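You operate a simulated robot arm through the tools that you are given. There is no shell and no other tool. Be economical: measure what you need, move in short steps, check, and stop when the job is done.

The job below is to be done with a simulated two-armed robot. You get a single attempt, and the scene is never put back.

Task
Press the purple button marked soft three times. Switch the grey switch on the leak check off. Open the drawer marked wipes, take the yellow brush with green band on the top of the long bench with green legs and put it away in the inside of drawer marked wipes, then shut the wipes. Stack the tray labelled "even" from the top of the long bench with green legs on top of the tray that says "firm rims". Take the blue wide brush with pink band on the pane of the light box and put it away on the top of table with pink edge. Press the blue button marked test two times. Take the teal pad with dark grey band and put it on the silver paper round with lime tab. Do these in any order. Set down upright: yellow brush with green band, blue wide brush with pink band.

It is judged by the outcome, as a careful person would: the job done as asked, and still so three seconds after it is handed in. It fails if anything else is knocked over, pushed out of place, dropped, spilled or broken.

Robot
Two 7-joint arms with two-finger parallel grippers on one trunk, on a base that drives. Base frame: it is fixed to the floor where the robot stands at the start and does not move with it; the origin is under the middle of the robot, x ahead of it, y to its left, z up. Readings come in cm, rad, newtons and seconds.
The left shoulder is at the start at [3.8, 10.1, 116.6], the right one opposite. With the tool pointing down near the work surface each hand reaches from about 10 to 50 cm from the robot's upright axis, wherever it stands, measured 20 degrees to its own side. Places, roughly: blue button marked test [-160, 260, 80]; blue tray marked soft rims, green tray marked even [-175, 50, 75]; blue wide brush with pink band (17x5x9 cm) [-180, 90, 90]; drawer marked wipes [-180, 160, 60]; grey switch on the leak check [50, -50, 90]; inside of drawer marked wipes [-170, 160, 50]; purple button marked soft [50, 0, 90]; silver paper round with lime tab [-175, 300, 75]; teal pad with dark grey band (9x6x4 cm) [-170, 280, 80]; top of table with pink edge [90, 430, 80]; yellow brush with green band (10x5x6 cm) [-160, 10, 90]. Payload 2.4 kg a hand.
The tool frame of a hand sits at the grasp point between the pads (the TCP): z along the fingers, y along the line on which they close. The tips reach 2.4 cm beyond it. Largest opening 6.8 cm; finger width 1.7, thickness 1; the body of the gripper, 4 by 7 cm, starts 4.1 cm behind the TCP.
Orientation is that of the tool frame in the base frame, as a unit quaternion [w, x, y, z]. With the fingers straight down and closing along the base's y, the tool's x points along the base's -x, its y along +y and its z along -z.

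Tools
- The arms move only by the tool move_arm. It takes "left_rows", "right_rows" or both (then of equal length, played together; a hand with none holds still); each is a list of rows, each an object of numbers (a shift or turn left out is 0, a gripper value left out holds the last): "ax", "ay", "az": the turn, a rotation vector about the base's x, y, z in rad; "x", "y", "z": the shift along the base's x, y, z in mm; "jaw": the finger opening in mm, from 0 to 68. In form: [{"ax": .., "ay": .., "az": .., "x": .., "y": .., "z": .., "jaw": ..}, ...]. A call has 1 to 20 rows; each row shifts and turns the commanded pose from where the row before left it. Rows are played at 5 a second. More than 5 cm and 0.15 rad between two rows, or a gripper value outside its range, and nothing of the call is played. A pose out of reach is approached as far as the arm can. The call stops where the force on the tool passes 40 N (or 10 N more than at its start, if that is more) or the arm is blocked; 0.2 s more then pass. Each finger travels about 7.2 cm/s and halts on what it meets, pressing with about 40 N; the grip force reading is that of the motor and also rises with nothing between the fingers. The clock runs only during rows and for 0.2 s after the last one: add rows that do not move to give the fingers time. It gives the time, the measured TCP pose, the force on the tool (base axes), the opening and the grip force at its end, in the units of the frame above (readings bear some noise), with the torque about the TCP (base axes, N m) and any sound that the robot's microphone picked up, and new pictures: "views" is both (left out), scene, wrist or none (wrist: the cameras of the hands that moved).
- Cameras (640 x 400 px; columns grow to the right, rows downward): "scene" is now at [12, -3.73, 134.05]; the picture's right is [-0.39, -0.92, 0.00], its down [-0.40, 0.17, -0.90] and it looks along [0.83, -0.35, -0.43] (base axes); focal length 272 px, centre (320, 200). "left" rides on the left gripper at [8.4, -1.1, -7.5] in its tool frame; the picture's right is [0.13, 0.99, 0.00], its down [-0.60, 0.08, -0.79] and it looks along [-0.79, 0.10, 0.61] (tool axes); focal length 251 px, centre (320, 200). "right" rides on the right gripper at [8.4, 1.1, -7.5] in its tool frame; the picture's right is [-0.13, 0.99, 0.00], its down [-0.60, -0.08, -0.79] and it looks along [-0.79, -0.10, 0.61] (tool axes); focal length 251 px, centre (320, 200). There is no depth. A picture from a camera that has moved, and an enlarged one, comes with that camera's place and axes in the base frame and with its lens.
- move_column(by): slides the trunk up (or, below 0, down) by that many cm; the arms and the scene camera ride with it, the base frame stays. It gives what a move gives, with no picture.
- base_move(legs): drives the robot by 1 to 6 legs, each [ahead, left, turn to the left] in cm, cm and rad, along the robot's own axes; the way and the turn of a leg run together, so that a leg with both is an arc; at most 150 cm and 3.142 rad a leg. The arms and the cameras ride along, it lands a little off, and it stops where it bumps. It gives what a move gives, and a new picture of the scene camera.
- head_to(pan, tilt): turns the head with the scene camera to pan (to the left, within 1.501 rad either way) and tilt (down, from -0.506 to 1.204), counted from straight ahead of the robot. It gives what a move gives, and a new picture of the scene camera.
- enlarge(camera, box): a new picture of the part [left, top, right, bottom] of that camera's present view, enlarged. No time passes.
- sign_off(): hands the job in; it is judged then, once.

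Work in short steps. Places have to be worked out from the pictures, the camera data and where the tool is seen: move nearer, look again, correct. Check each grasp and each placing, and mend what went wrong. You have 196 turns and 260 pictures in all, those below and enlarged ones among them. Open the grippers and draw the arms clear of the work before you hand the job in, unless the task says otherwise; then end with one line.

The tools are called as a command line: name --argument value ..., lists and objects as JSON in quotes. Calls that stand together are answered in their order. move_arm: Moves the arms, as the interface text tells. Its arguments: {"type":"object","properties":{"left_rows":{"type":"array"},"right_rows":{"type":"array"},"views":{"type":"string","enum":["both","scene","wrist","none"]}},"required":[]} The other tools are called the same way: move_column (by) slides the trunk up or down; base_move (legs) drives the base; head_to (pan, tilt) turns the head that bears the scene camera; enlarge (camera, box) takes an enlarged picture of a part of a camera's view; sign_off () hands the job in.

At the start:

```text
time: 0.0
left_eef_pos: [27.31, -4.58, 122.61]
left_tcp_rot: [0.0, 0.0, 1.0, 0.0]
left_ft_force: [0.1, 0.0, -0.3]
left_ft_torque: [-0.01, 0.01, -0.01]
left_opening: 6.8
left_grasp_force: 0.0
right_eef_pos: [22.09, -24.03, 121.04]
right_tcp_rot: [0.0, 0.0, 1.0, 0.001]
right_ft_force: [0.1, 0.3, 0.2]
right_ft_torque: [0.01, 0.0, 0.01]
right_opening: 6.78
right_grasp_force: 0.1
trunk travel left (down, up): [-38.0, 47.0]
robot x, y, heading: [0.01, -0.18, 0.001]
head pan, tilt: [-0.405, 0.447]
```

scene: 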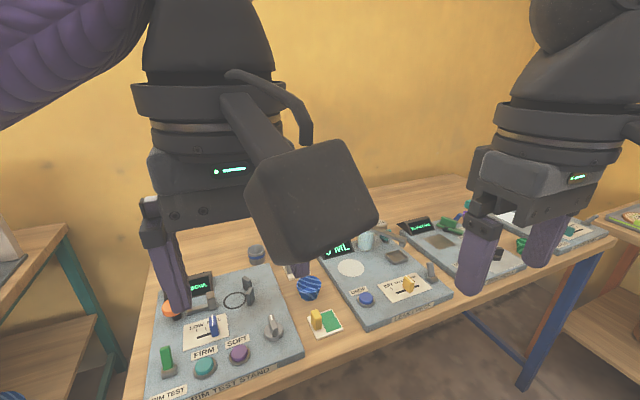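
right: 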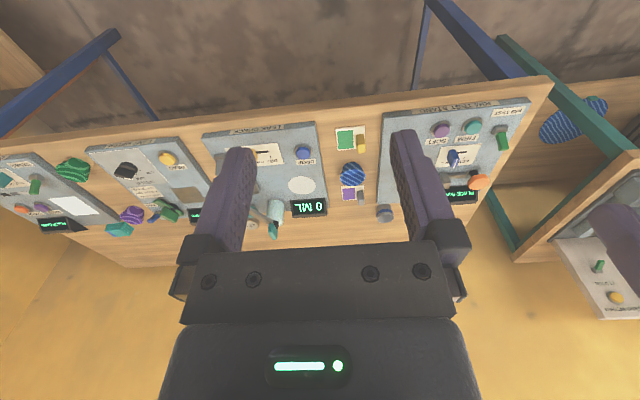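
left: 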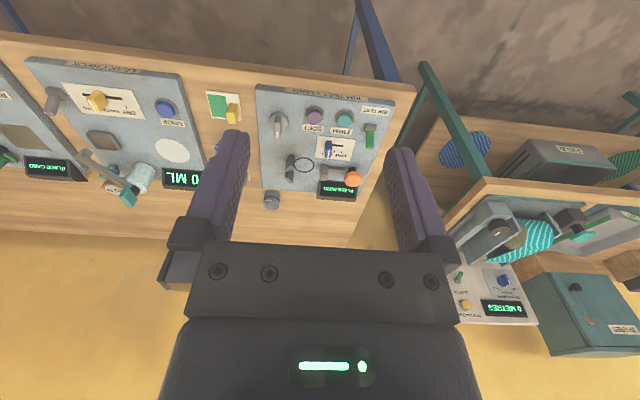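

The purple button comes out near [48,-3,87] from two cameras. I enlarge the panels to read the labels.

enlarge --camera "left" --box '[0, 40, 420, 240]'

enlarge --camera "scene" --box '[300, 200, 500, 340]'

```text
1.52 times, centred on (210, 140) of left
camera zoom: at [18.91, -5.51, 130.15], right [-0.13, 0.99, 0.0], down [0.6, 0.08, 0.79], along [0.79, 0.1, -0.61], focal length 383 px, centre (488, 291)
```

zoom: 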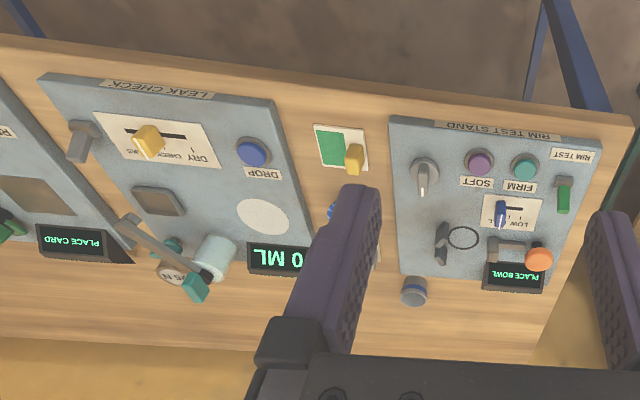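

```text
2.86 times, centred on (400, 270) of scene
camera zoom: at [12.0, -3.73, 134.05], right [-0.39, -0.92, 0.0], down [-0.4, 0.17, -0.9], along [0.83, -0.35, -0.43], focal length 777 px, centre (91, 0)
```

zoom: 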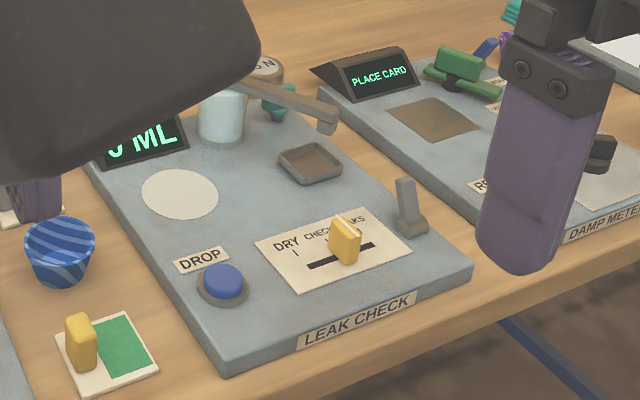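

The leak check's grey switch is a lever near [50,-50], lit display meaning on. I drive right and slightly ahead to put the button on the left hand's side and the switch on the right hand's.

base_move --legs '[[0, -25, 0], [6, 0, 0]]'

```text
time: 2.4
left_eef_pos: [33.17, -29.62, 122.55]
left_tcp_rot: [-0.002, 0.001, 1.0, -0.001]
left_ft_force: [-0.8, -0.1, -0.6]
left_ft_torque: [0.01, 0.01, 0.01]
left_opening: 6.81
left_grasp_force: 0.2
right_eef_pos: [28.09, -49.14, 121.06]
right_tcp_rot: [0.0, 0.001, 1.0, 0.0]
right_ft_force: [0.3, -0.1, -0.2]
right_ft_torque: [0.03, 0.01, 0.01]
right_opening: 6.82
right_grasp_force: 0.3
trunk travel left (down, up): [-38.0, 47.0]
robot x, y, heading: [6.05, -24.7, 0.001]
head pan, tilt: [-0.405, 0.447]
camera scene: at [18.05, -28.76, 134.04], right [-0.39, -0.92, 0.0], down [-0.4, 0.17, -0.9], along [0.83, -0.36, -0.43], focal length 272 px, centre (320, 200)
```

scene: 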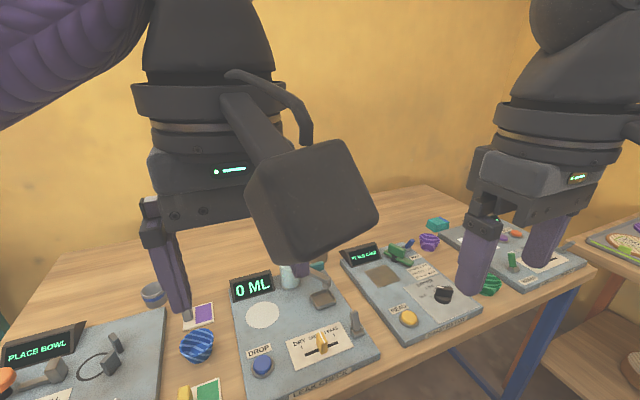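

Base is in place. I swing the left hand over the purple button with closed fingers, and bring the right hand nearer to look at the switch.

move_arm --left_rows '[{"x": 30, "y": 40, "jaw": 0}, {"x": 30, "y": 40}, {"x": 25, "y": 40}, {"x": 20, "y": 45}, {"x": 20, "y": 45}, {"x": 10, "y": 40}, {"x": 5, "y": 10}, {"z": -40}, {"z": -40}, {"z": -40}, {"z": -40}, {}]' --right_rows '[{"x": 30, "jaw": 0}, {"x": 30}, {"x": 20}, {"z": -40}, {"z": -40}, {"z": -40}, {"z": -30}, {}, {}, {}, {}, {}]'

```text
time: 5.0
left_eef_pos: [47.26, -3.64, 106.5]
left_tcp_rot: [0.0, 0.0, 1.0, -0.001]
left_ft_force: [0.0, 0.3, -0.1]
left_ft_torque: [0.01, -0.02, -0.01]
left_opening: 0.0
left_grasp_force: 24.3
right_eef_pos: [36.04, -49.09, 106.07]
right_tcp_rot: [0.0, 0.001, 1.0, 0.0]
right_ft_force: [-0.2, -0.4, 0.6]
right_ft_torque: [0.03, 0.01, 0.03]
right_opening: 0.0
right_grasp_force: 23.5
trunk travel left (down, up): [-38.0, 47.0]
robot x, y, heading: [6.25, -25.29, -0.002]
head pan, tilt: [-0.405, 0.447]
camera scene: at [17.96, -28.75, 134.05], right [-0.39, -0.92, 0.0], down [-0.4, 0.17, -0.9], along [0.83, -0.36, -0.43], focal length 272 px, centre (320, 200)
camera right: at [27.58, -48.0, 113.57], right [0.13, 0.99, 0.0], down [0.6, -0.08, 0.79], along [0.79, -0.1, -0.61], focal length 251 px, centre (320, 200)
camera left: at [38.85, -4.55, 114.16], right [-0.13, 0.99, 0.0], down [0.6, 0.08, 0.79], along [0.79, 0.1, -0.61], focal length 251 px, centre (320, 200)
```

scene: 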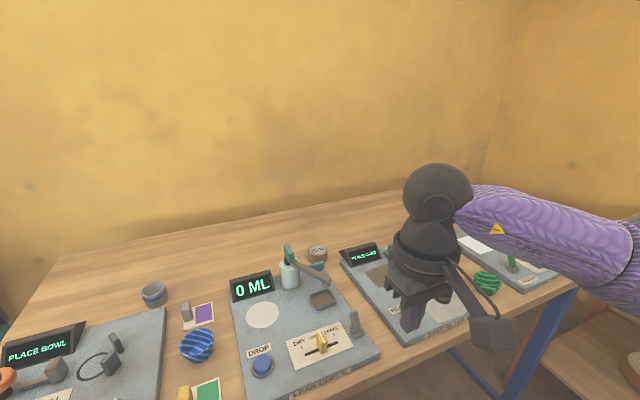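
right: 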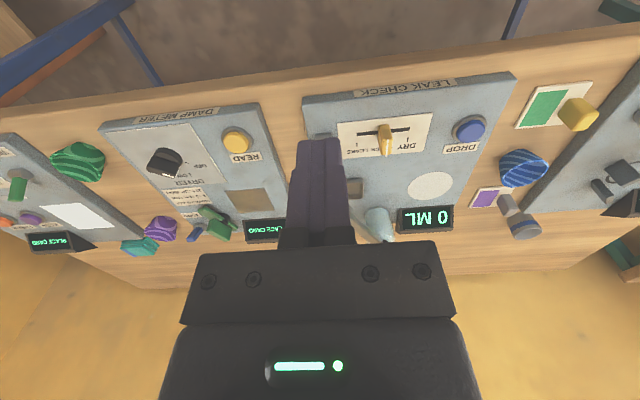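
left: 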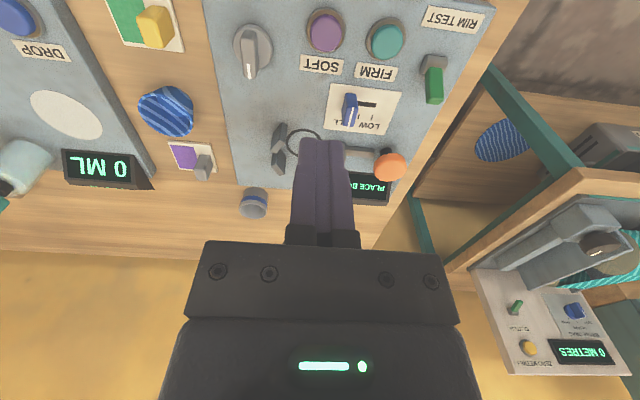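

Button at [47.5,-3.1], top ~88. I descend the left hand carefully to feel it and shift the right hand to reveal the switch.

move_arm --left_rows '[{"y": 5, "x": 2, "z": -40}, {"z": -40}, {"z": -40}, {"z": -20}, {"z": -10}, {"z": -5}, {"z": -4}, {"z": -3}]' --right_rows '[{"y": 40}, {"y": 40}, {}, {}, {}, {}, {}, {}]'

```text
time: 6.8
left_eef_pos: [47.33, -3.21, 90.18]
left_tcp_rot: [0.001, 0.0, 1.0, 0.0]
left_ft_force: [0.9, -0.6, 0.2]
left_ft_torque: [-0.05, 0.03, 0.01]
left_opening: 0.01
left_grasp_force: 23.8
right_eef_pos: [36.1, -41.05, 106.08]
right_tcp_rot: [0.0, 0.001, 1.0, 0.0]
right_ft_force: [0.4, 0.8, -0.4]
right_ft_torque: [0.05, -0.02, -0.02]
right_opening: 0.01
right_grasp_force: 23.4
trunk travel left (down, up): [-38.0, 47.0]
robot x, y, heading: [5.88, -24.77, -0.003]
head pan, tilt: [-0.405, 0.447]
camera scene: at [17.96, -28.75, 134.05], right [-0.39, -0.92, 0.0], down [-0.4, 0.17, -0.9], along [0.83, -0.36, -0.43], focal length 272 px, centre (320, 200)
camera right: at [27.59, -40.01, 113.63], right [0.13, 0.99, 0.0], down [0.6, -0.08, 0.79], along [0.79, -0.1, -0.61], focal length 251 px, centre (320, 200)
camera left: at [39.07, -4.0, 97.91], right [-0.13, 0.99, 0.0], down [0.6, 0.08, 0.79], along [0.79, 0.1, -0.61], focal length 251 px, centre (320, 200)
```

scene: 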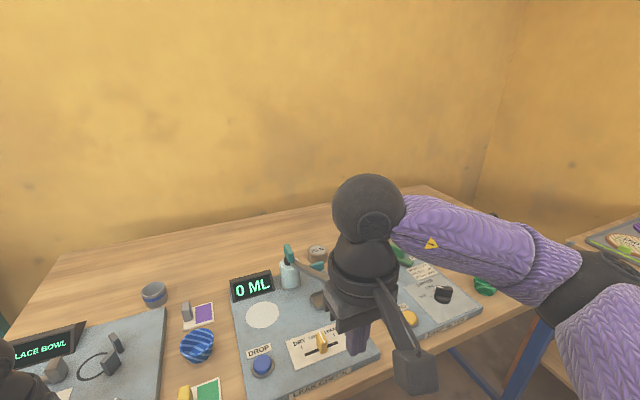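
right: 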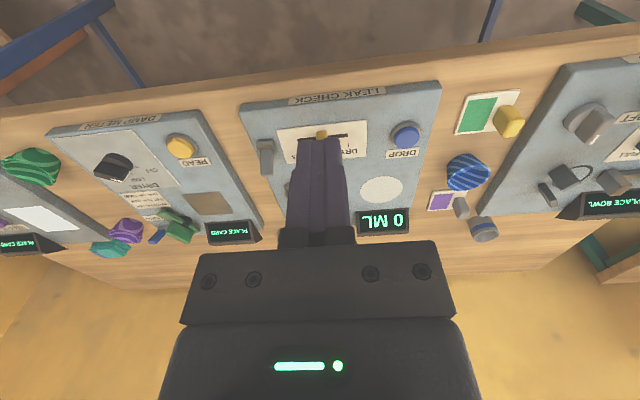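
left: 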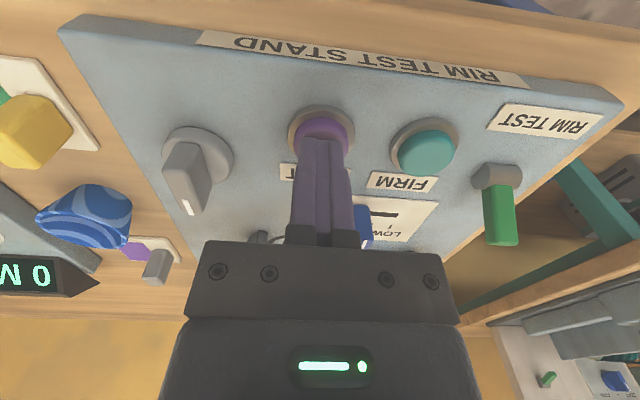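

Tips hover right over the purple button, no contact yet. I go down in 2 mm steps until force shows.

move_arm --left_rows '[{"z": -2}, {"z": -2}, {"z": -2}, {"z": -2}]' --views "wrist"

enlarge --camera "right" --box '[200, 90, 400, 215]'

```text
time: 7.8
left_eef_pos: [47.36, -3.11, 89.55]
left_tcp_rot: [0.0, -0.001, 1.0, 0.0]
left_ft_force: [0.0, 0.8, 2.3]
left_ft_torque: [0.05, 0.01, 0.02]
left_opening: 0.0
left_grasp_force: 23.5
right_eef_pos: [35.99, -40.95, 106.18]
right_tcp_rot: [0.0, 0.0, 1.0, 0.0]
right_ft_force: [0.1, 0.2, 0.3]
right_ft_torque: [0.03, 0.01, -0.02]
right_opening: 0.0
right_grasp_force: 23.5
trunk travel left (down, up): [-38.0, 47.0]
robot x, y, heading: [6.34, -25.07, -0.004]
head pan, tilt: [-0.405, 0.447]
heard: click
camera left: at [39.06, -4.01, 97.18], right [-0.13, 0.99, 0.0], down [0.6, 0.08, 0.79], along [0.79, 0.1, -0.61], focal length 251 px, centre (320, 200)
```

left: 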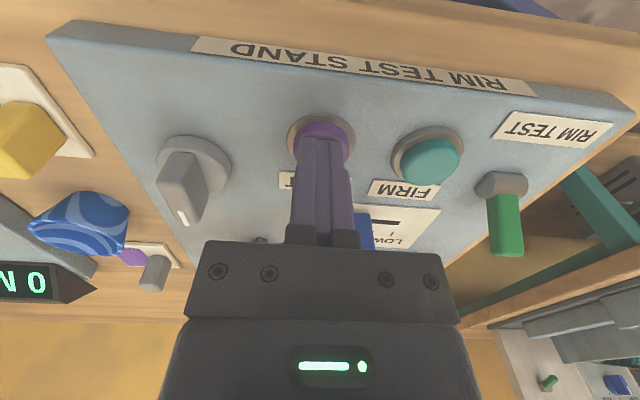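

```text
3.20 times, centred on (300, 152) of right
camera zoom: at [27.58, -40.0, 113.64], right [0.13, 0.99, 0.0], down [0.6, -0.08, 0.79], along [0.79, -0.1, -0.61], focal length 805 px, centre (384, 352)
```

zoom: 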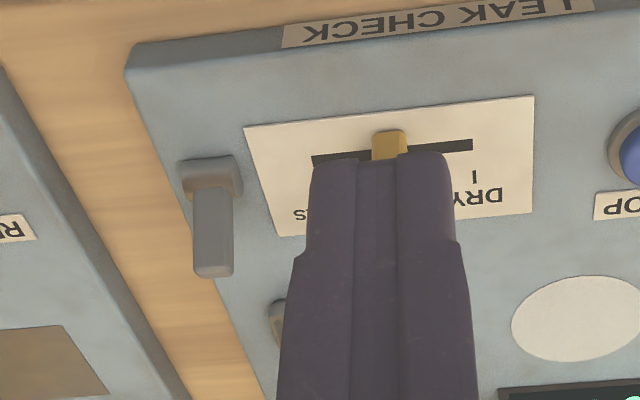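

A click: one press. Lever of the grey switch: base ≈[49.2,-50,87], tip ≈[51.2,-50,90.4], leaning away. I release and press the purple button again.

move_arm --left_rows '[{"z": 5}, {"z": 8}, {}, {"z": -5}, {"z": -4}, {"z": -2}, {"z": -2}, {}]' --views "none"

```text
time: 9.6
left_eef_pos: [47.36, -3.14, 89.57]
left_tcp_rot: [0.0, 0.002, 1.0, 0.0]
left_ft_force: [1.5, 1.2, 2.2]
left_ft_torque: [0.04, -0.05, 0.04]
left_opening: 0.0
left_grasp_force: 23.3
right_eef_pos: [35.91, -41.03, 106.2]
right_tcp_rot: [0.0, 0.001, 1.0, 0.0]
right_ft_force: [1.0, 0.2, 0.4]
right_ft_torque: [-0.01, 0.0, -0.02]
right_opening: 0.0
right_grasp_force: 23.7
trunk travel left (down, up): [-38.0, 47.0]
robot x, y, heading: [5.93, -24.76, -0.002]
head pan, tilt: [-0.405, 0.447]
heard: click
```

Second click. One more press, then lift clear.

move_arm --left_rows '[{"z": 5}, {"z": 8}, {}, {"z": -5}, {"z": -4}, {"z": -2}, {"z": -2}, {}, {"z": 20}, {"z": 40}, {"z": 50}, {"z": 40}]' --views "none"

```text
time: 12.2
left_eef_pos: [47.36, -3.05, 104.49]
left_tcp_rot: [-0.001, 0.0, 1.0, 0.0]
left_ft_force: [0.5, 0.3, 0.1]
left_ft_torque: [0.0, 0.01, -0.01]
left_opening: 0.0
left_grasp_force: 23.9
right_eef_pos: [36.0, -41.03, 106.06]
right_tcp_rot: [0.0, 0.001, 1.0, 0.0]
right_ft_force: [0.4, -0.2, -0.3]
right_ft_torque: [0.05, -0.02, 0.0]
right_opening: 0.0
right_grasp_force: 23.3
trunk travel left (down, up): [-38.0, 47.0]
robot x, y, heading: [5.97, -24.88, -0.006]
head pan, tilt: [-0.405, 0.447]
heard: click
```

Three presses done. I draw the left hand back, then shift the base right a bit for a comfortable reach to the switch.

move_arm --left_rows '[{"z": 40, "x": -30}, {"z": 40, "x": -40}, {"z": 40, "x": -40}, {"z": 30, "x": -30, "y": -30}]' --right_rows '[{"z": 30}, {}, {}, {}]' --views "none"

base_move --legs '[[0, -12, 0], [3, 0, 0]]'

```text
refused: row 2 steps farther than a row can; nothing moved
```

```text
time: 13.9
left_eef_pos: [50.51, -15.1, 104.48]
left_tcp_rot: [-0.001, 0.002, 1.0, 0.0]
left_ft_force: [-0.9, -0.1, -0.8]
left_ft_torque: [-0.01, 0.01, -0.01]
left_opening: 0.0
left_grasp_force: 23.5
right_eef_pos: [39.07, -53.11, 106.15]
right_tcp_rot: [0.0, 0.0, 1.0, 0.001]
right_ft_force: [0.1, -0.2, 0.7]
right_ft_torque: [0.0, 0.04, 0.0]
right_opening: 0.0
right_grasp_force: 24.0
trunk travel left (down, up): [-38.0, 47.0]
robot x, y, heading: [8.77, -37.07, -0.004]
head pan, tilt: [-0.405, 0.447]
camera scene: at [21.07, -40.73, 134.04], right [-0.39, -0.92, 0.0], down [-0.4, 0.17, -0.9], along [0.83, -0.36, -0.43], focal length 272 px, centre (320, 200)
```

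scene: 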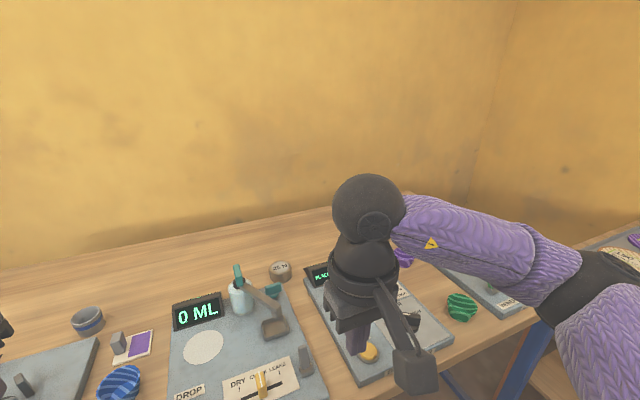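

The drive was fine (nothing touched). I take the right hand over to behind the lever at [55.5,-50], stop a bit above and look; left hand retreats.

move_arm --left_rows '[{"z": 35, "x": -30}, {"z": 35, "x": -30}, {"z": 35, "x": -30}, {"z": 20, "x": -40}, {"x": -20}, {}]' --right_rows '[{"x": 40, "y": 8}, {"x": 40, "y": 8}, {"x": 40, "y": 8}, {"x": 44, "y": 7}, {"z": -40}, {"z": -30}]'

```text
time: 15.3
left_eef_pos: [35.32, -15.2, 116.94]
left_tcp_rot: [0.001, 0.0, 1.0, 0.0]
left_ft_force: [0.5, 0.3, 0.0]
left_ft_torque: [0.06, -0.01, 0.0]
left_opening: 0.0
left_grasp_force: 23.3
right_eef_pos: [55.47, -49.89, 99.13]
right_tcp_rot: [0.001, 0.0, 1.0, 0.001]
right_ft_force: [-0.3, -0.2, -0.2]
right_ft_torque: [0.03, -0.01, 0.03]
right_opening: 0.01
right_grasp_force: 23.8
trunk travel left (down, up): [-38.0, 47.0]
robot x, y, heading: [9.06, -37.29, 0.003]
head pan, tilt: [-0.405, 0.447]
camera scene: at [21.01, -40.74, 134.04], right [-0.39, -0.92, 0.0], down [-0.4, 0.17, -0.9], along [0.83, -0.36, -0.43], focal length 272 px, centre (320, 200)
camera right: at [47.04, -48.85, 106.61], right [0.13, 0.99, 0.0], down [0.6, -0.08, 0.79], along [0.79, -0.1, -0.61], focal length 251 px, centre (320, 200)
camera left: at [27.08, -16.09, 124.6], right [-0.13, 0.99, 0.0], down [0.6, 0.08, 0.79], along [0.79, 0.1, -0.61], focal length 251 px, centre (320, 200)
```

scene: 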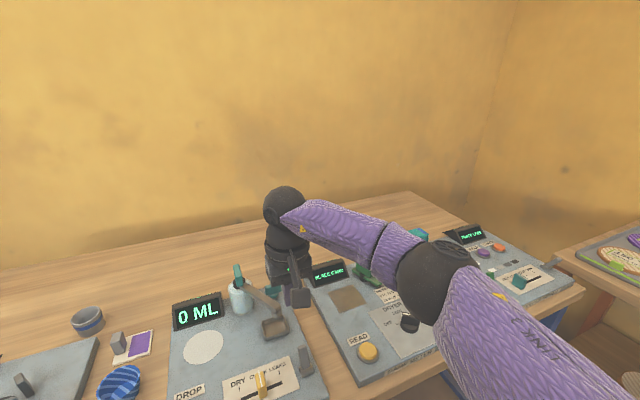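
right: 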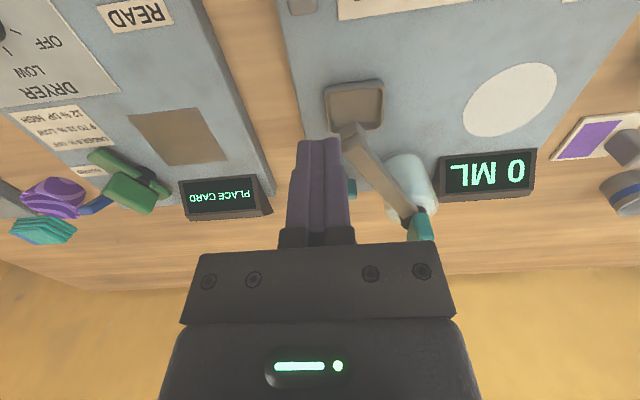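
left: 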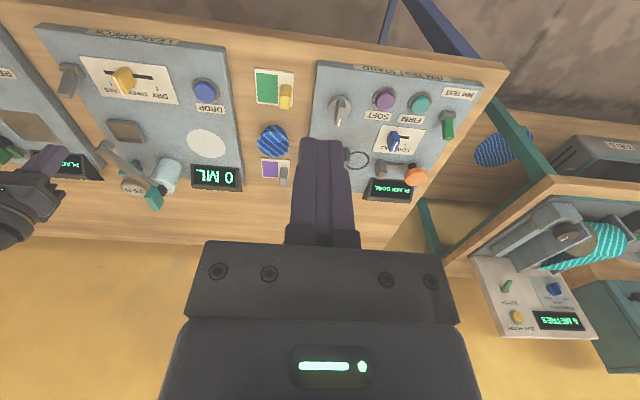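

Lever tip confirmed at ≈[51.2,-50.4,90.4]; an arm of the dropper hangs near [58,-48.5], so I go slightly nearer the lever and lower.

move_arm --right_rows '[{"x": -9, "y": -7}, {"z": -30}, {"z": -20}, {"z": -15}, {"z": -10}, {}]' --views "wrist"

enlarge --camera "scene" --box '[230, 250, 370, 400]'

```text
time: 16.7
left_eef_pos: [35.47, -15.25, 116.99]
left_tcp_rot: [0.0, 0.001, 1.0, 0.001]
left_ft_force: [-0.9, -0.9, -0.1]
left_ft_torque: [0.02, -0.03, 0.0]
left_opening: 0.0
left_grasp_force: 24.1
right_eef_pos: [54.64, -50.68, 91.6]
right_tcp_rot: [0.0, 0.0, 1.0, -0.001]
right_ft_force: [0.1, 0.5, -0.4]
right_ft_torque: [0.0, 0.0, 0.01]
right_opening: 0.0
right_grasp_force: 23.7
trunk travel left (down, up): [-38.0, 47.0]
robot x, y, heading: [9.2, -36.92, 0.001]
head pan, tilt: [-0.405, 0.447]
camera right: at [46.15, -49.6, 99.12], right [0.13, 0.99, 0.0], down [0.6, -0.08, 0.79], along [0.79, -0.1, -0.61], focal length 251 px, centre (320, 200)
```

right: 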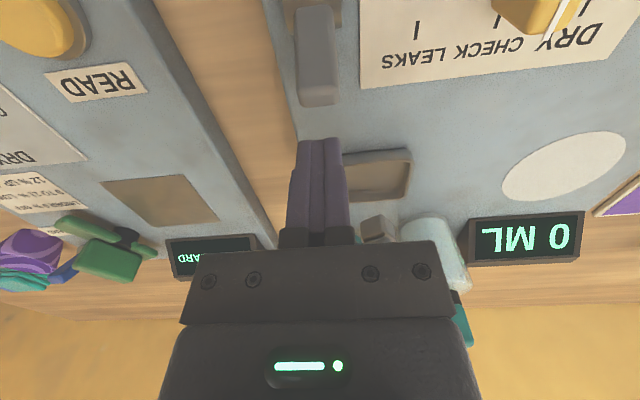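

```text
2.67 times, centred on (300, 325) of scene
camera zoom: at [21.0, -40.73, 134.05], right [-0.39, -0.92, 0.0], down [-0.4, 0.17, -0.9], along [0.83, -0.36, -0.43], focal length 725 px, centre (373, -133)
```

zoom: 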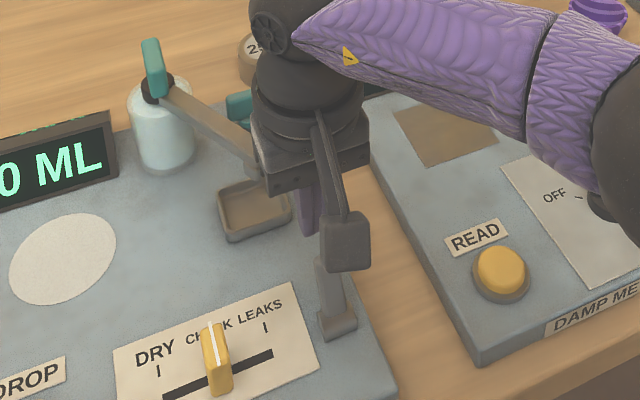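

Fingers are just behind the lever and aligned in y. I drag toward the robot to flip it.

move_arm --right_rows '[{"x": -10}, {"x": -8}, {"x": -8}, {"x": -8}, {"x": -8}, {"x": -8}, {"x": -8}, {}]'

```text
time: 18.3
left_eef_pos: [35.59, -15.12, 116.89]
left_tcp_rot: [-0.001, -0.001, 1.0, 0.0]
left_ft_force: [0.1, 0.0, 0.7]
left_ft_torque: [0.01, -0.02, 0.03]
left_opening: 0.01
left_grasp_force: 23.4
right_eef_pos: [49.44, -50.74, 91.95]
right_tcp_rot: [0.009, 0.001, 1.0, 0.002]
right_ft_force: [13.3, -2.6, 7.0]
right_ft_torque: [-0.06, -0.26, 0.01]
right_opening: 0.0
right_grasp_force: 23.4
trunk travel left (down, up): [-38.0, 47.0]
robot x, y, heading: [9.04, -36.98, 0.001]
head pan, tilt: [-0.405, 0.447]
heard: click
stopped in row 8 (right hand): the force on the tool passed its limit at 43 N (the readings are from after the stop); the commanded pose is now the measured one
camera scene: at [21.24, -40.73, 134.04], right [-0.39, -0.92, 0.0], down [-0.4, 0.17, -0.9], along [0.83, -0.35, -0.43], focal length 272 px, centre (320, 200)
camera right: at [40.9, -49.61, 99.24], right [0.13, 0.99, 0.01], down [0.59, -0.08, 0.8], along [0.8, -0.1, -0.59], focal length 251 px, centre (320, 200)
```

scene: 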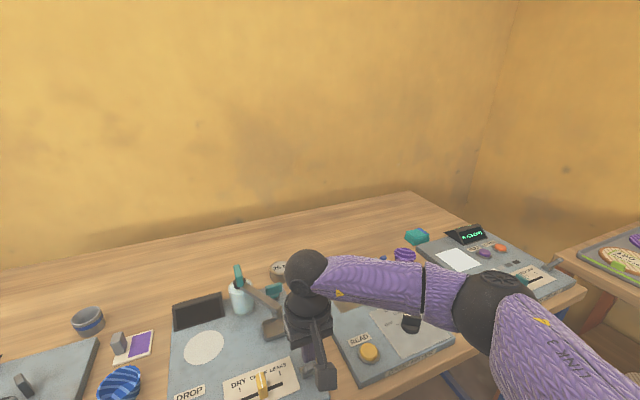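
right: 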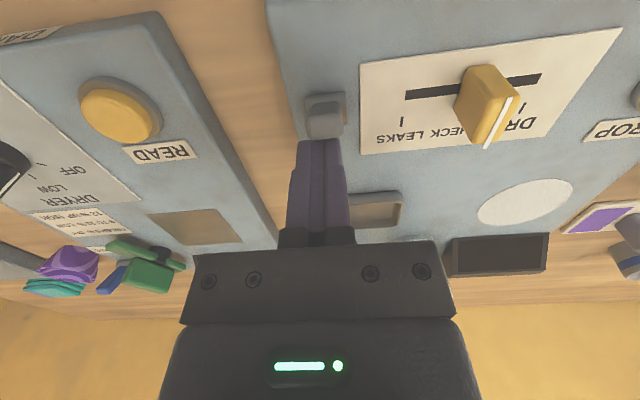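

The display went dark and a click was heard: leak check is off. I back the right hand off and lift to travel pose.

move_arm --right_rows '[{"x": 10, "z": 3}, {"z": 40}, {"z": 48}, {"z": 48}, {"z": 48, "x": -10}, {"x": -48}, {"x": -48}, {"x": -40}, {"x": -30}]' --left_rows '[{}, {}, {}, {"y": 5}, {"z": 20}, {"z": 40}, {"x": -20}, {}, {}]' --views "none"

base_move --legs '[[-30, 0, 0], [0, 0, 1.57], [0, 0, 1.57]]'

head_to --pan 0 --tilt 0.35

```text
time: 20.3
left_eef_pos: [33.42, -14.68, 122.97]
left_tcp_rot: [0.0, 0.0, 1.0, 0.0]
left_ft_force: [0.1, 0.1, -0.2]
left_ft_torque: [-0.03, 0.01, 0.01]
left_opening: 0.01
left_grasp_force: 23.1
right_eef_pos: [32.42, -50.57, 110.52]
right_tcp_rot: [0.007, 0.002, 1.0, 0.0]
right_ft_force: [0.8, -0.4, 0.4]
right_ft_torque: [0.0, -0.02, 0.0]
right_opening: 0.01
right_grasp_force: 23.3
trunk travel left (down, up): [-38.0, 47.0]
robot x, y, heading: [8.84, -36.9, 0.001]
head pan, tilt: [-0.405, 0.447]
```

```text
time: 30.1
left_eef_pos: [-45.04, -59.83, 122.91]
left_tcp_rot: [0.0, 1.0, 0.007, -0.001]
left_ft_force: [-0.8, 0.2, -0.2]
left_ft_torque: [0.02, 0.01, -0.01]
left_opening: 0.0
left_grasp_force: 23.2
right_eef_pos: [-44.55, -23.71, 110.38]
right_tcp_rot: [0.001, 1.0, 0.006, -0.006]
right_ft_force: [0.0, 0.8, 0.1]
right_ft_torque: [-0.02, 0.0, -0.02]
right_opening: 0.0
right_grasp_force: 23.7
trunk travel left (down, up): [-38.0, 47.0]
robot x, y, heading: [-21.0, -36.97, -3.124]
head pan, tilt: [-0.405, 0.447]
camera scene: at [-32.77, -33.66, 134.05], right [0.38, 0.93, 0.0], down [0.4, -0.16, -0.9], along [-0.83, 0.34, -0.43], focal length 272 px, centre (320, 200)
```

scene: 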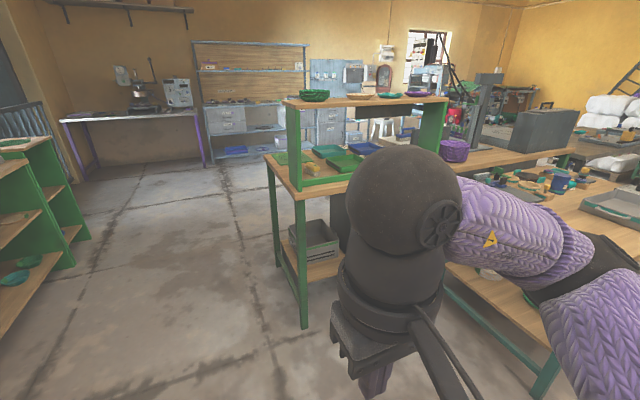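

```text
time: 30.9
left_eef_pos: [-45.02, -59.82, 122.98]
left_tcp_rot: [-0.001, 1.0, 0.008, -0.001]
left_ft_force: [-0.4, -0.3, -0.8]
left_ft_torque: [0.02, 0.02, -0.03]
left_opening: 0.01
left_grasp_force: 23.8
right_eef_pos: [-44.62, -23.74, 110.56]
right_tcp_rot: [0.001, 1.0, 0.006, -0.007]
right_ft_force: [-0.7, 1.1, 0.0]
right_ft_torque: [-0.02, 0.01, -0.01]
right_opening: 0.0
right_grasp_force: 23.6
trunk travel left (down, up): [-38.0, 47.0]
robot x, y, heading: [-20.9, -37.24, -3.129]
head pan, tilt: [0.0, 0.351]
camera scene: at [-33.58, -37.28, 134.94], right [-0.02, 1.0, 0.0], down [0.34, 0.01, -0.94], along [-0.94, -0.01, -0.34], focal length 272 px, centre (320, 200)
```

scene: 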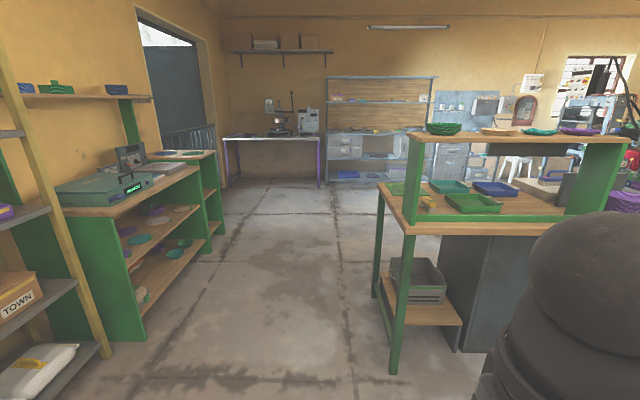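

The long bench with green legs has its near corner at about [-146,0]. I look to the right before driving there.

head_to --pan -0.95 --tilt 0.4

```text
time: 32.2
left_eef_pos: [-44.96, -59.82, 122.91]
left_tcp_rot: [0.0, 1.0, 0.008, 0.0]
left_ft_force: [0.6, -0.4, 0.0]
left_ft_torque: [-0.01, 0.02, -0.03]
left_opening: 0.0
left_grasp_force: 23.6
right_eef_pos: [-44.65, -23.74, 110.51]
right_tcp_rot: [0.002, 1.0, 0.007, -0.007]
right_ft_force: [0.6, -0.4, 0.1]
right_ft_torque: [0.01, -0.04, -0.01]
right_opening: 0.0
right_grasp_force: 23.3
trunk travel left (down, up): [-38.0, 47.0]
robot x, y, heading: [-20.91, -37.02, -3.128]
head pan, tilt: [-0.949, 0.4]
camera scene: at [-29.78, -29.7, 134.49], right [0.8, 0.6, 0.0], down [0.23, -0.31, -0.92], along [-0.55, 0.74, -0.39], focal length 272 px, centre (320, 200)
```

scene: 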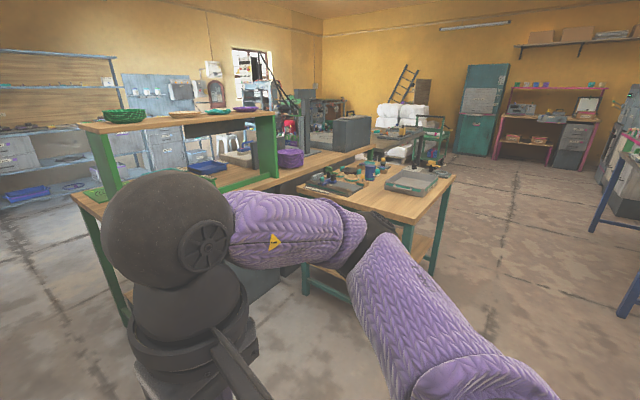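

A side bench spans about x −122…−63 from y≈76. I drive to around [-85,22] facing the long bench.

base_move --legs '[[0, -58, -0.013], [66, 0, 0]]'

head_to --pan 0 --tilt 0.45

```text
time: 38.8
left_eef_pos: [-111.88, -1.31, 122.78]
left_tcp_rot: [0.0, 1.0, 0.001, 0.001]
left_ft_force: [0.1, -0.3, -0.3]
left_ft_torque: [0.0, 0.02, 0.02]
left_opening: 0.0
left_grasp_force: 23.5
right_eef_pos: [-110.92, 34.69, 110.41]
right_tcp_rot: [0.001, 1.0, 0.0, -0.006]
right_ft_force: [0.2, -0.9, -0.3]
right_ft_torque: [0.01, -0.01, -0.02]
right_opening: 0.0
right_grasp_force: 23.8
trunk travel left (down, up): [-38.0, 47.0]
robot x, y, heading: [-87.49, 20.98, -3.137]
head pan, tilt: [-0.949, 0.4]
camera scene: at [-96.18, 28.59, 134.49], right [0.81, 0.58, 0.0], down [0.23, -0.32, -0.92], along [-0.54, 0.75, -0.39], focal length 272 px, centre (320, 200)
```

scene: 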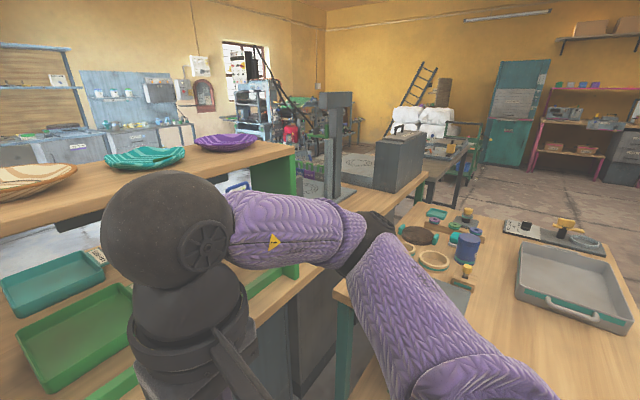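

```text
time: 40.0
left_eef_pos: [-111.8, -1.38, 122.99]
left_tcp_rot: [0.0, 1.0, 0.001, 0.0]
left_ft_force: [0.2, 0.9, 0.2]
left_ft_torque: [0.01, -0.03, 0.04]
left_opening: 0.0
left_grasp_force: 23.1
right_eef_pos: [-111.03, 34.76, 110.57]
right_tcp_rot: [0.0, 1.0, -0.001, -0.007]
right_ft_force: [-0.2, 0.7, 0.4]
right_ft_torque: [0.03, 0.02, 0.0]
right_opening: 0.0
right_grasp_force: 23.8
trunk travel left (down, up): [-38.0, 47.0]
robot x, y, heading: [-87.47, 21.18, -3.142]
head pan, tilt: [0.0, 0.45]
camera scene: at [-99.94, 21.06, 134.02], right [0.0, 1.0, 0.0], down [0.44, 0.0, -0.9], along [-0.9, 0.0, -0.44], focal length 272 px, centre (320, 200)
```

scene: 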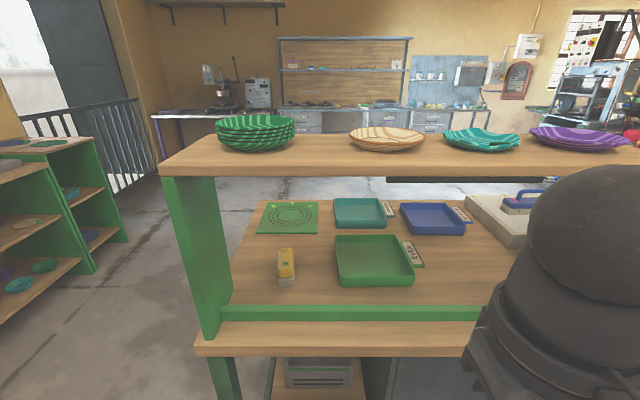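

The riser with a shelf stands on this near side (x −142…−156); the objects lie behind it. The yellow brush is near the bench's left end, so I drive round to that end and face +y.

base_move --legs '[[0, 68, 0], [88, 0, 0], [0, 0, -1.57]]'

```text
time: 51.7
left_eef_pos: [-197.06, -22.77, 122.94]
left_tcp_rot: [0.0, 0.714, -0.7, 0.0]
left_ft_force: [-1.2, -0.3, 0.2]
left_ft_torque: [0.01, 0.02, -0.02]
left_opening: 0.0
left_grasp_force: 23.8
right_eef_pos: [-161.14, -22.98, 110.57]
right_tcp_rot: [-0.005, 0.713, -0.701, -0.006]
right_ft_force: [-0.4, -0.8, 0.0]
right_ft_torque: [0.0, 0.01, -0.01]
right_opening: 0.0
right_grasp_force: 23.5
trunk travel left (down, up): [-38.0, 47.0]
robot x, y, heading: [-174.01, -47.03, 1.588]
head pan, tilt: [0.0, 0.45]
camera scene: at [-174.41, -34.21, 134.02], right [1.0, 0.02, 0.0], down [0.01, -0.44, -0.9], along [-0.02, 0.9, -0.44], focal length 272 px, centre (320, 200)
```

scene: 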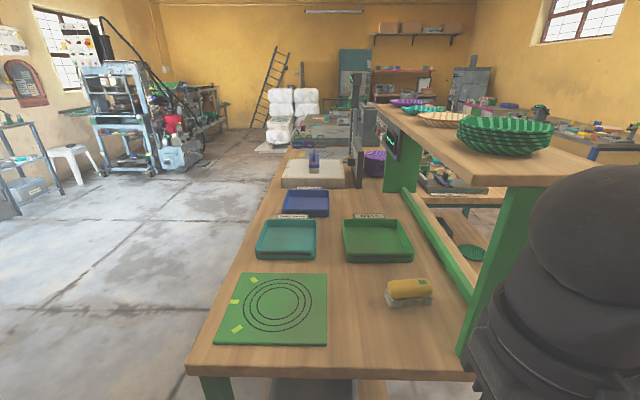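

Clear view now: even tray (green) ≈[-155,46], teal tray ≈[-188,47], blue tray ≈[-184,75], light box beyond, brush ≈[-153,17]. I enlarge for labels.

enlarge --camera "scene" --box '[230, 140, 450, 278]'

enlarge --camera "scene" --box '[340, 210, 500, 380]'

```text
2.90 times, centred on (340, 209) of scene
camera zoom: at [-174.41, -34.21, 134.02], right [1.0, 0.02, 0.0], down [0.01, -0.44, -0.9], along [-0.02, 0.9, -0.44], focal length 788 px, centre (262, 174)
```

zoom: 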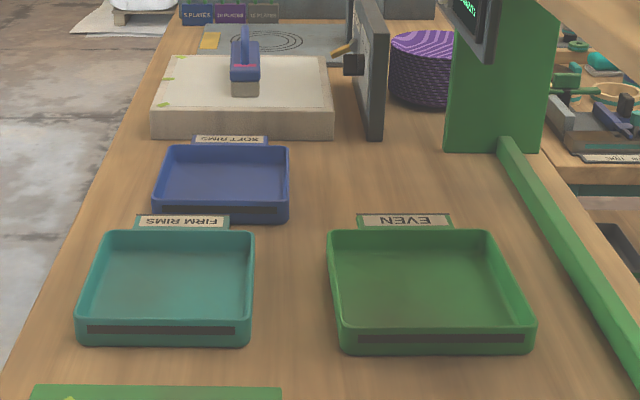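

```text
2.35 times, centred on (420, 295) of scene
camera zoom: at [-174.41, -34.21, 134.02], right [1.0, 0.02, 0.0], down [0.01, -0.44, -0.9], along [-0.02, 0.9, -0.44], focal length 640 px, centre (85, -24)
```

zoom: 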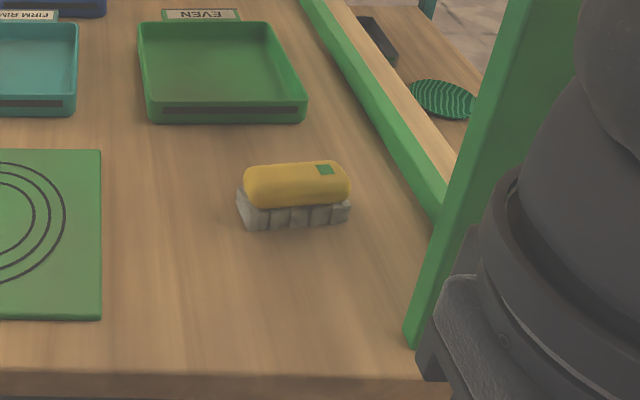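

Teal tray is "firm rims", green is "even". I look down to see how far my base sticks out ahead, to judge how close I can stand.

head_to --pan 0 --tilt 1.2

```text
time: 52.8
left_eef_pos: [-197.21, -22.84, 122.96]
left_tcp_rot: [-0.001, 0.715, -0.7, 0.0]
left_ft_force: [0.7, 0.2, -0.6]
left_ft_torque: [-0.03, 0.0, -0.03]
left_opening: 0.0
left_grasp_force: 23.7
right_eef_pos: [-161.27, -22.88, 110.54]
right_tcp_rot: [-0.005, 0.714, -0.7, -0.006]
right_ft_force: [-0.3, 0.5, 0.0]
right_ft_torque: [0.02, 0.03, -0.02]
right_opening: 0.0
right_grasp_force: 23.5
trunk travel left (down, up): [-38.0, 47.0]
robot x, y, heading: [-173.98, -46.67, 1.591]
head pan, tilt: [0.0, 1.201]
camera scene: at [-174.34, -37.81, 128.21], right [1.0, 0.02, 0.0], down [0.02, -0.93, -0.36], along [-0.01, 0.36, -0.93], focal length 272 px, centre (320, 200)
```

scene: 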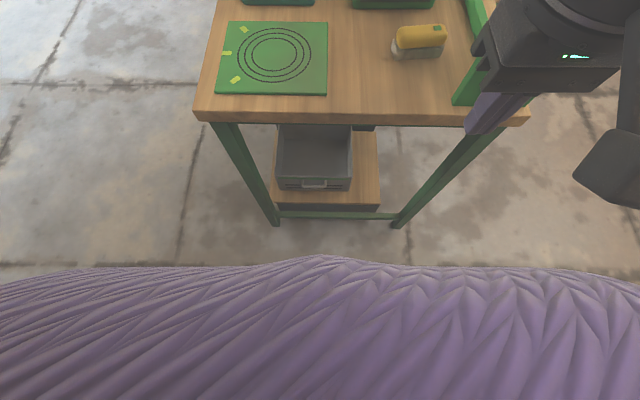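

Floor is visible 26 cm ahead of my axis, so I can close in to ~28 cm from the bench end. First I open the right hand and turn it a quarter turn (closing along y, camera toward −x) away from the riser.

move_arm --right_rows '[{"az": -0.145, "jaw": 68}, {"az": -0.145}, {"az": -0.145}, {"az": -0.145}, {"az": -0.145}, {"az": -0.145}, {"az": -0.145}, {"az": -0.145}, {"az": -0.145}, {"az": -0.145}, {"az": -0.14}, {}]' --views "none"

head_to --pan -0.2 --tilt 0.7

```text
time: 55.4
left_eef_pos: [-197.05, -22.8, 122.82]
left_tcp_rot: [0.0, 0.715, -0.699, 0.0]
left_ft_force: [0.0, 0.5, 0.9]
left_ft_torque: [-0.02, 0.02, 0.0]
left_opening: 0.01
left_grasp_force: 23.5
right_eef_pos: [-161.1, -22.9, 110.43]
right_tcp_rot: [0.006, 0.001, 1.0, 0.001]
right_ft_force: [0.7, -0.4, -0.3]
right_ft_torque: [-0.01, 0.0, 0.01]
right_opening: 6.79
right_grasp_force: 0.1
trunk travel left (down, up): [-38.0, 47.0]
robot x, y, heading: [-174.16, -47.0, 1.592]
head pan, tilt: [0.0, 1.201]
```

```text
time: 56.3
left_eef_pos: [-197.11, -22.77, 122.9]
left_tcp_rot: [0.0, 0.714, -0.7, -0.001]
left_ft_force: [-0.3, -1.0, 0.0]
left_ft_torque: [-0.01, -0.01, -0.03]
left_opening: 0.02
left_grasp_force: 23.9
right_eef_pos: [-161.03, -22.99, 110.51]
right_tcp_rot: [0.007, 0.001, 1.0, 0.0]
right_ft_force: [-0.5, 0.0, -0.1]
right_ft_torque: [-0.01, -0.02, -0.01]
right_opening: 6.81
right_grasp_force: 0.1
trunk travel left (down, up): [-38.0, 47.0]
robot x, y, heading: [-174.43, -46.43, 1.596]
head pan, tilt: [-0.201, 0.7]
camera scene: at [-172.7, -35.05, 131.8], right [0.98, -0.18, 0.0], down [-0.12, -0.63, -0.76], along [0.14, 0.75, -0.64], focal length 272 px, centre (320, 200)
```

scene: 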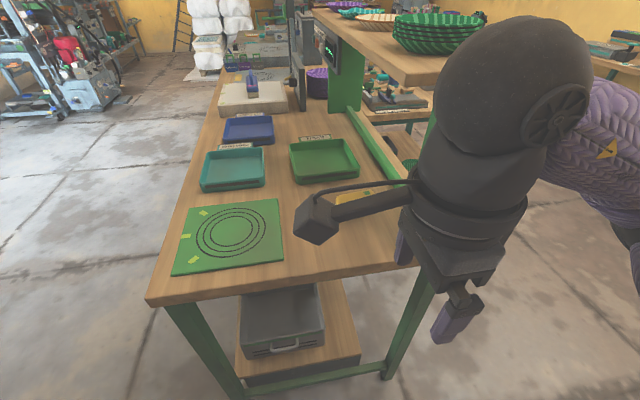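

The right forearm would pass close to the riser, so I use the left hand for the brush: turn it likewise with a slight lean toward −x, and tuck the right hand back and up.

move_arm --left_rows '[{"az": -0.145, "jaw": 68}, {"az": -0.145}, {"az": -0.145}, {"az": -0.145}, {"az": -0.145}, {"az": -0.145}, {"az": -0.145}, {"az": -0.145}, {"az": -0.145}, {"az": -0.145}, {"az": -0.14}, {"ay": -0.12}, {"ay": -0.12}, {"ay": -0.11}, {}]' --right_rows '[{"z": 30}, {"z": 30}, {"z": 40}, {"z": 30}, {"y": -20}, {"y": -20}, {}, {}, {}, {}, {}, {}, {}, {}, {}]' --views "none"

base_move --legs '[[0, -18, -0.022], [14, 0, 0]]'

```text
time: 57.7
left_eef_pos: [-196.95, -22.74, 122.85]
left_tcp_rot: [0.004, -0.38, 0.925, 0.001]
left_ft_force: [1.6, -1.0, -1.5]
left_ft_torque: [0.12, 0.14, 0.18]
left_opening: 6.84
left_grasp_force: 0.0
right_eef_pos: [-161.09, -26.35, 123.59]
right_tcp_rot: [0.008, 0.0, 1.0, 0.001]
right_ft_force: [-0.2, 0.3, 0.1]
right_ft_torque: [0.01, -0.04, -0.03]
right_opening: 6.79
right_grasp_force: 0.1
trunk travel left (down, up): [-38.0, 47.0]
robot x, y, heading: [-174.27, -47.23, 1.59]
head pan, tilt: [-0.201, 0.7]
stopped in row 6 (left hand): the force on the tool passed its limit at 82 N (the readings are from after the stop); the commanded pose is now the measured one
```

```text
time: 60.2
left_eef_pos: [-178.34, -8.05, 122.94]
left_tcp_rot: [0.004, -0.37, 0.929, 0.001]
left_ft_force: [2.6, 1.4, -1.8]
left_ft_torque: [0.05, 0.13, 0.12]
left_opening: 6.81
left_grasp_force: 0.1
right_eef_pos: [-142.59, -12.41, 123.53]
right_tcp_rot: [0.007, 0.012, 1.0, 0.001]
right_ft_force: [0.6, 0.1, 1.2]
right_ft_torque: [0.02, -0.01, -0.03]
right_opening: 6.79
right_grasp_force: 0.0
trunk travel left (down, up): [-38.0, 47.0]
robot x, y, heading: [-156.19, -32.62, 1.571]
head pan, tilt: [-0.201, 0.7]
camera scene: at [-154.28, -20.8, 131.79], right [0.98, -0.2, 0.0], down [-0.13, -0.63, -0.76], along [0.15, 0.75, -0.64], focal length 272 px, centre (320, 200)
```

scene: 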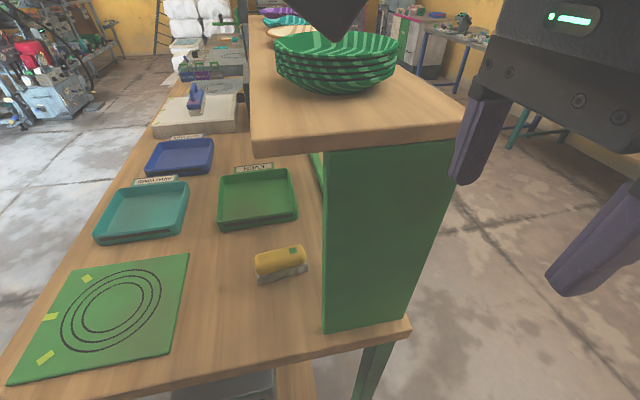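

The left wrist jammed turning that way; I turn it the mirrored way instead (camera to +x) and lift the right hand further from the shelf end.

move_arm --left_rows '[{"az": 0.146}, {"az": 0.146}, {"az": 0.146}, {"az": 0.146}, {"az": 0.146}, {"az": 0.146}, {"az": 0.146}, {"az": 0.146}, {"az": 0.146}, {"az": 0.146}, {"az": 0.146}, {"az": 0.146}, {"az": 0.146}, {"az": 0.146}, {"az": 0.146}, {"az": 0.146}, {}]' --right_rows '[{"z": 30}, {"z": 30, "y": -10}, {"y": -20}, {"y": -20}, {}, {}, {}, {}, {}, {}, {}, {}, {}, {}, {}, {}, {}]' --views "scene"

```text
time: 63.8
left_eef_pos: [-178.34, -7.94, 122.92]
left_tcp_rot: [0.0, 1.0, -0.021, -0.004]
left_ft_force: [-0.8, -0.8, 0.1]
left_ft_torque: [0.0, 0.02, 0.02]
left_opening: 6.81
left_grasp_force: 0.1
right_eef_pos: [-142.79, -17.48, 129.38]
right_tcp_rot: [0.007, 0.012, 1.0, 0.001]
right_ft_force: [-0.3, -0.3, -0.4]
right_ft_torque: [0.0, 0.0, 0.03]
right_opening: 6.8
right_grasp_force: 0.1
trunk travel left (down, up): [-38.0, 47.0]
robot x, y, heading: [-156.38, -32.77, 1.574]
head pan, tilt: [-0.201, 0.7]
camera scene: at [-154.28, -20.89, 131.8], right [0.98, -0.2, 0.0], down [-0.13, -0.63, -0.76], along [0.15, 0.75, -0.64], focal length 272 px, centre (320, 200)
```

scene: 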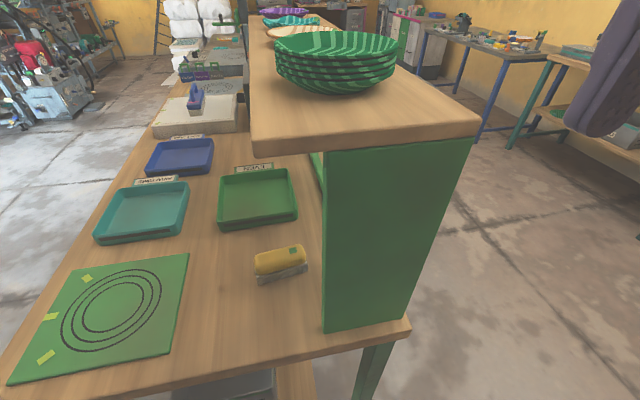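

Shelf's −x edge is at ≈-155.5, bottom z≈122; brush at ≈[-154.5,18.5]. I lean the left hand toward −x and approach above the brush, then look.

move_arm --left_rows '[{"ay": -0.11}, {"ay": -0.11}, {"ay": -0.11}, {"x": 26, "y": 33, "z": -20}, {"x": 26, "y": 33, "z": -20}, {"x": 26, "y": 33, "z": -20}, {"x": 26, "y": 33, "z": -20}, {"x": 26, "y": 33, "z": -20}, {"x": 26, "y": 33, "z": -20}, {"x": 26, "y": 33, "z": -20}, {"x": 26, "y": 33, "z": -20}, {}]'

```text
time: 65.8
left_eef_pos: [-163.54, 11.34, 111.51]
left_tcp_rot: [-0.007, 0.986, -0.023, 0.164]
left_ft_force: [-6.7, -1.7, 3.1]
left_ft_torque: [0.27, -0.93, -0.19]
left_opening: 6.83
left_grasp_force: 0.1
right_eef_pos: [-142.73, -17.23, 129.41]
right_tcp_rot: [0.005, 0.011, 1.0, 0.001]
right_ft_force: [0.4, -0.3, 0.2]
right_ft_torque: [0.01, 0.02, 0.03]
right_opening: 6.79
right_grasp_force: 0.1
trunk travel left (down, up): [-38.0, 47.0]
robot x, y, heading: [-156.11, -32.34, 1.572]
head pan, tilt: [-0.201, 0.7]
stopped in row 10 (left hand): the force on the tool passed its limit at 68 N (the readings are from after the stop); the commanded pose is now the measured one
camera scene: at [-154.36, -20.89, 131.81], right [0.98, -0.2, 0.0], down [-0.13, -0.63, -0.76], along [0.15, 0.75, -0.64], focal length 272 px, centre (320, 200)
camera left: at [-157.85, 12.13, 121.51], right [0.08, -1.0, 0.02], down [-0.83, -0.06, 0.55], along [-0.55, -0.06, -0.83], focal length 251 px, centre (320, 200)
```

scene: 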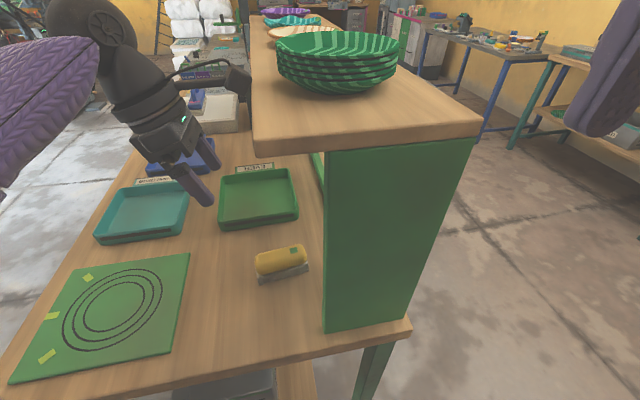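
left: 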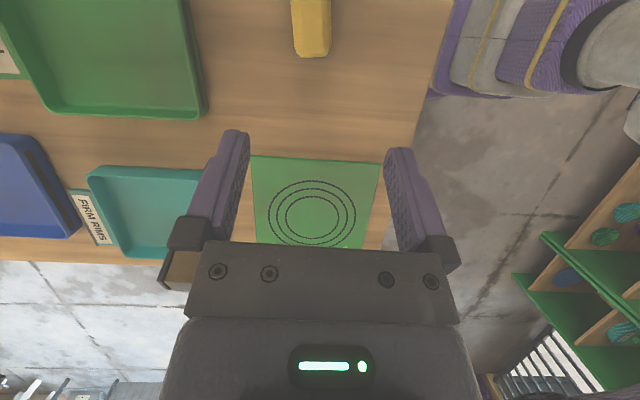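

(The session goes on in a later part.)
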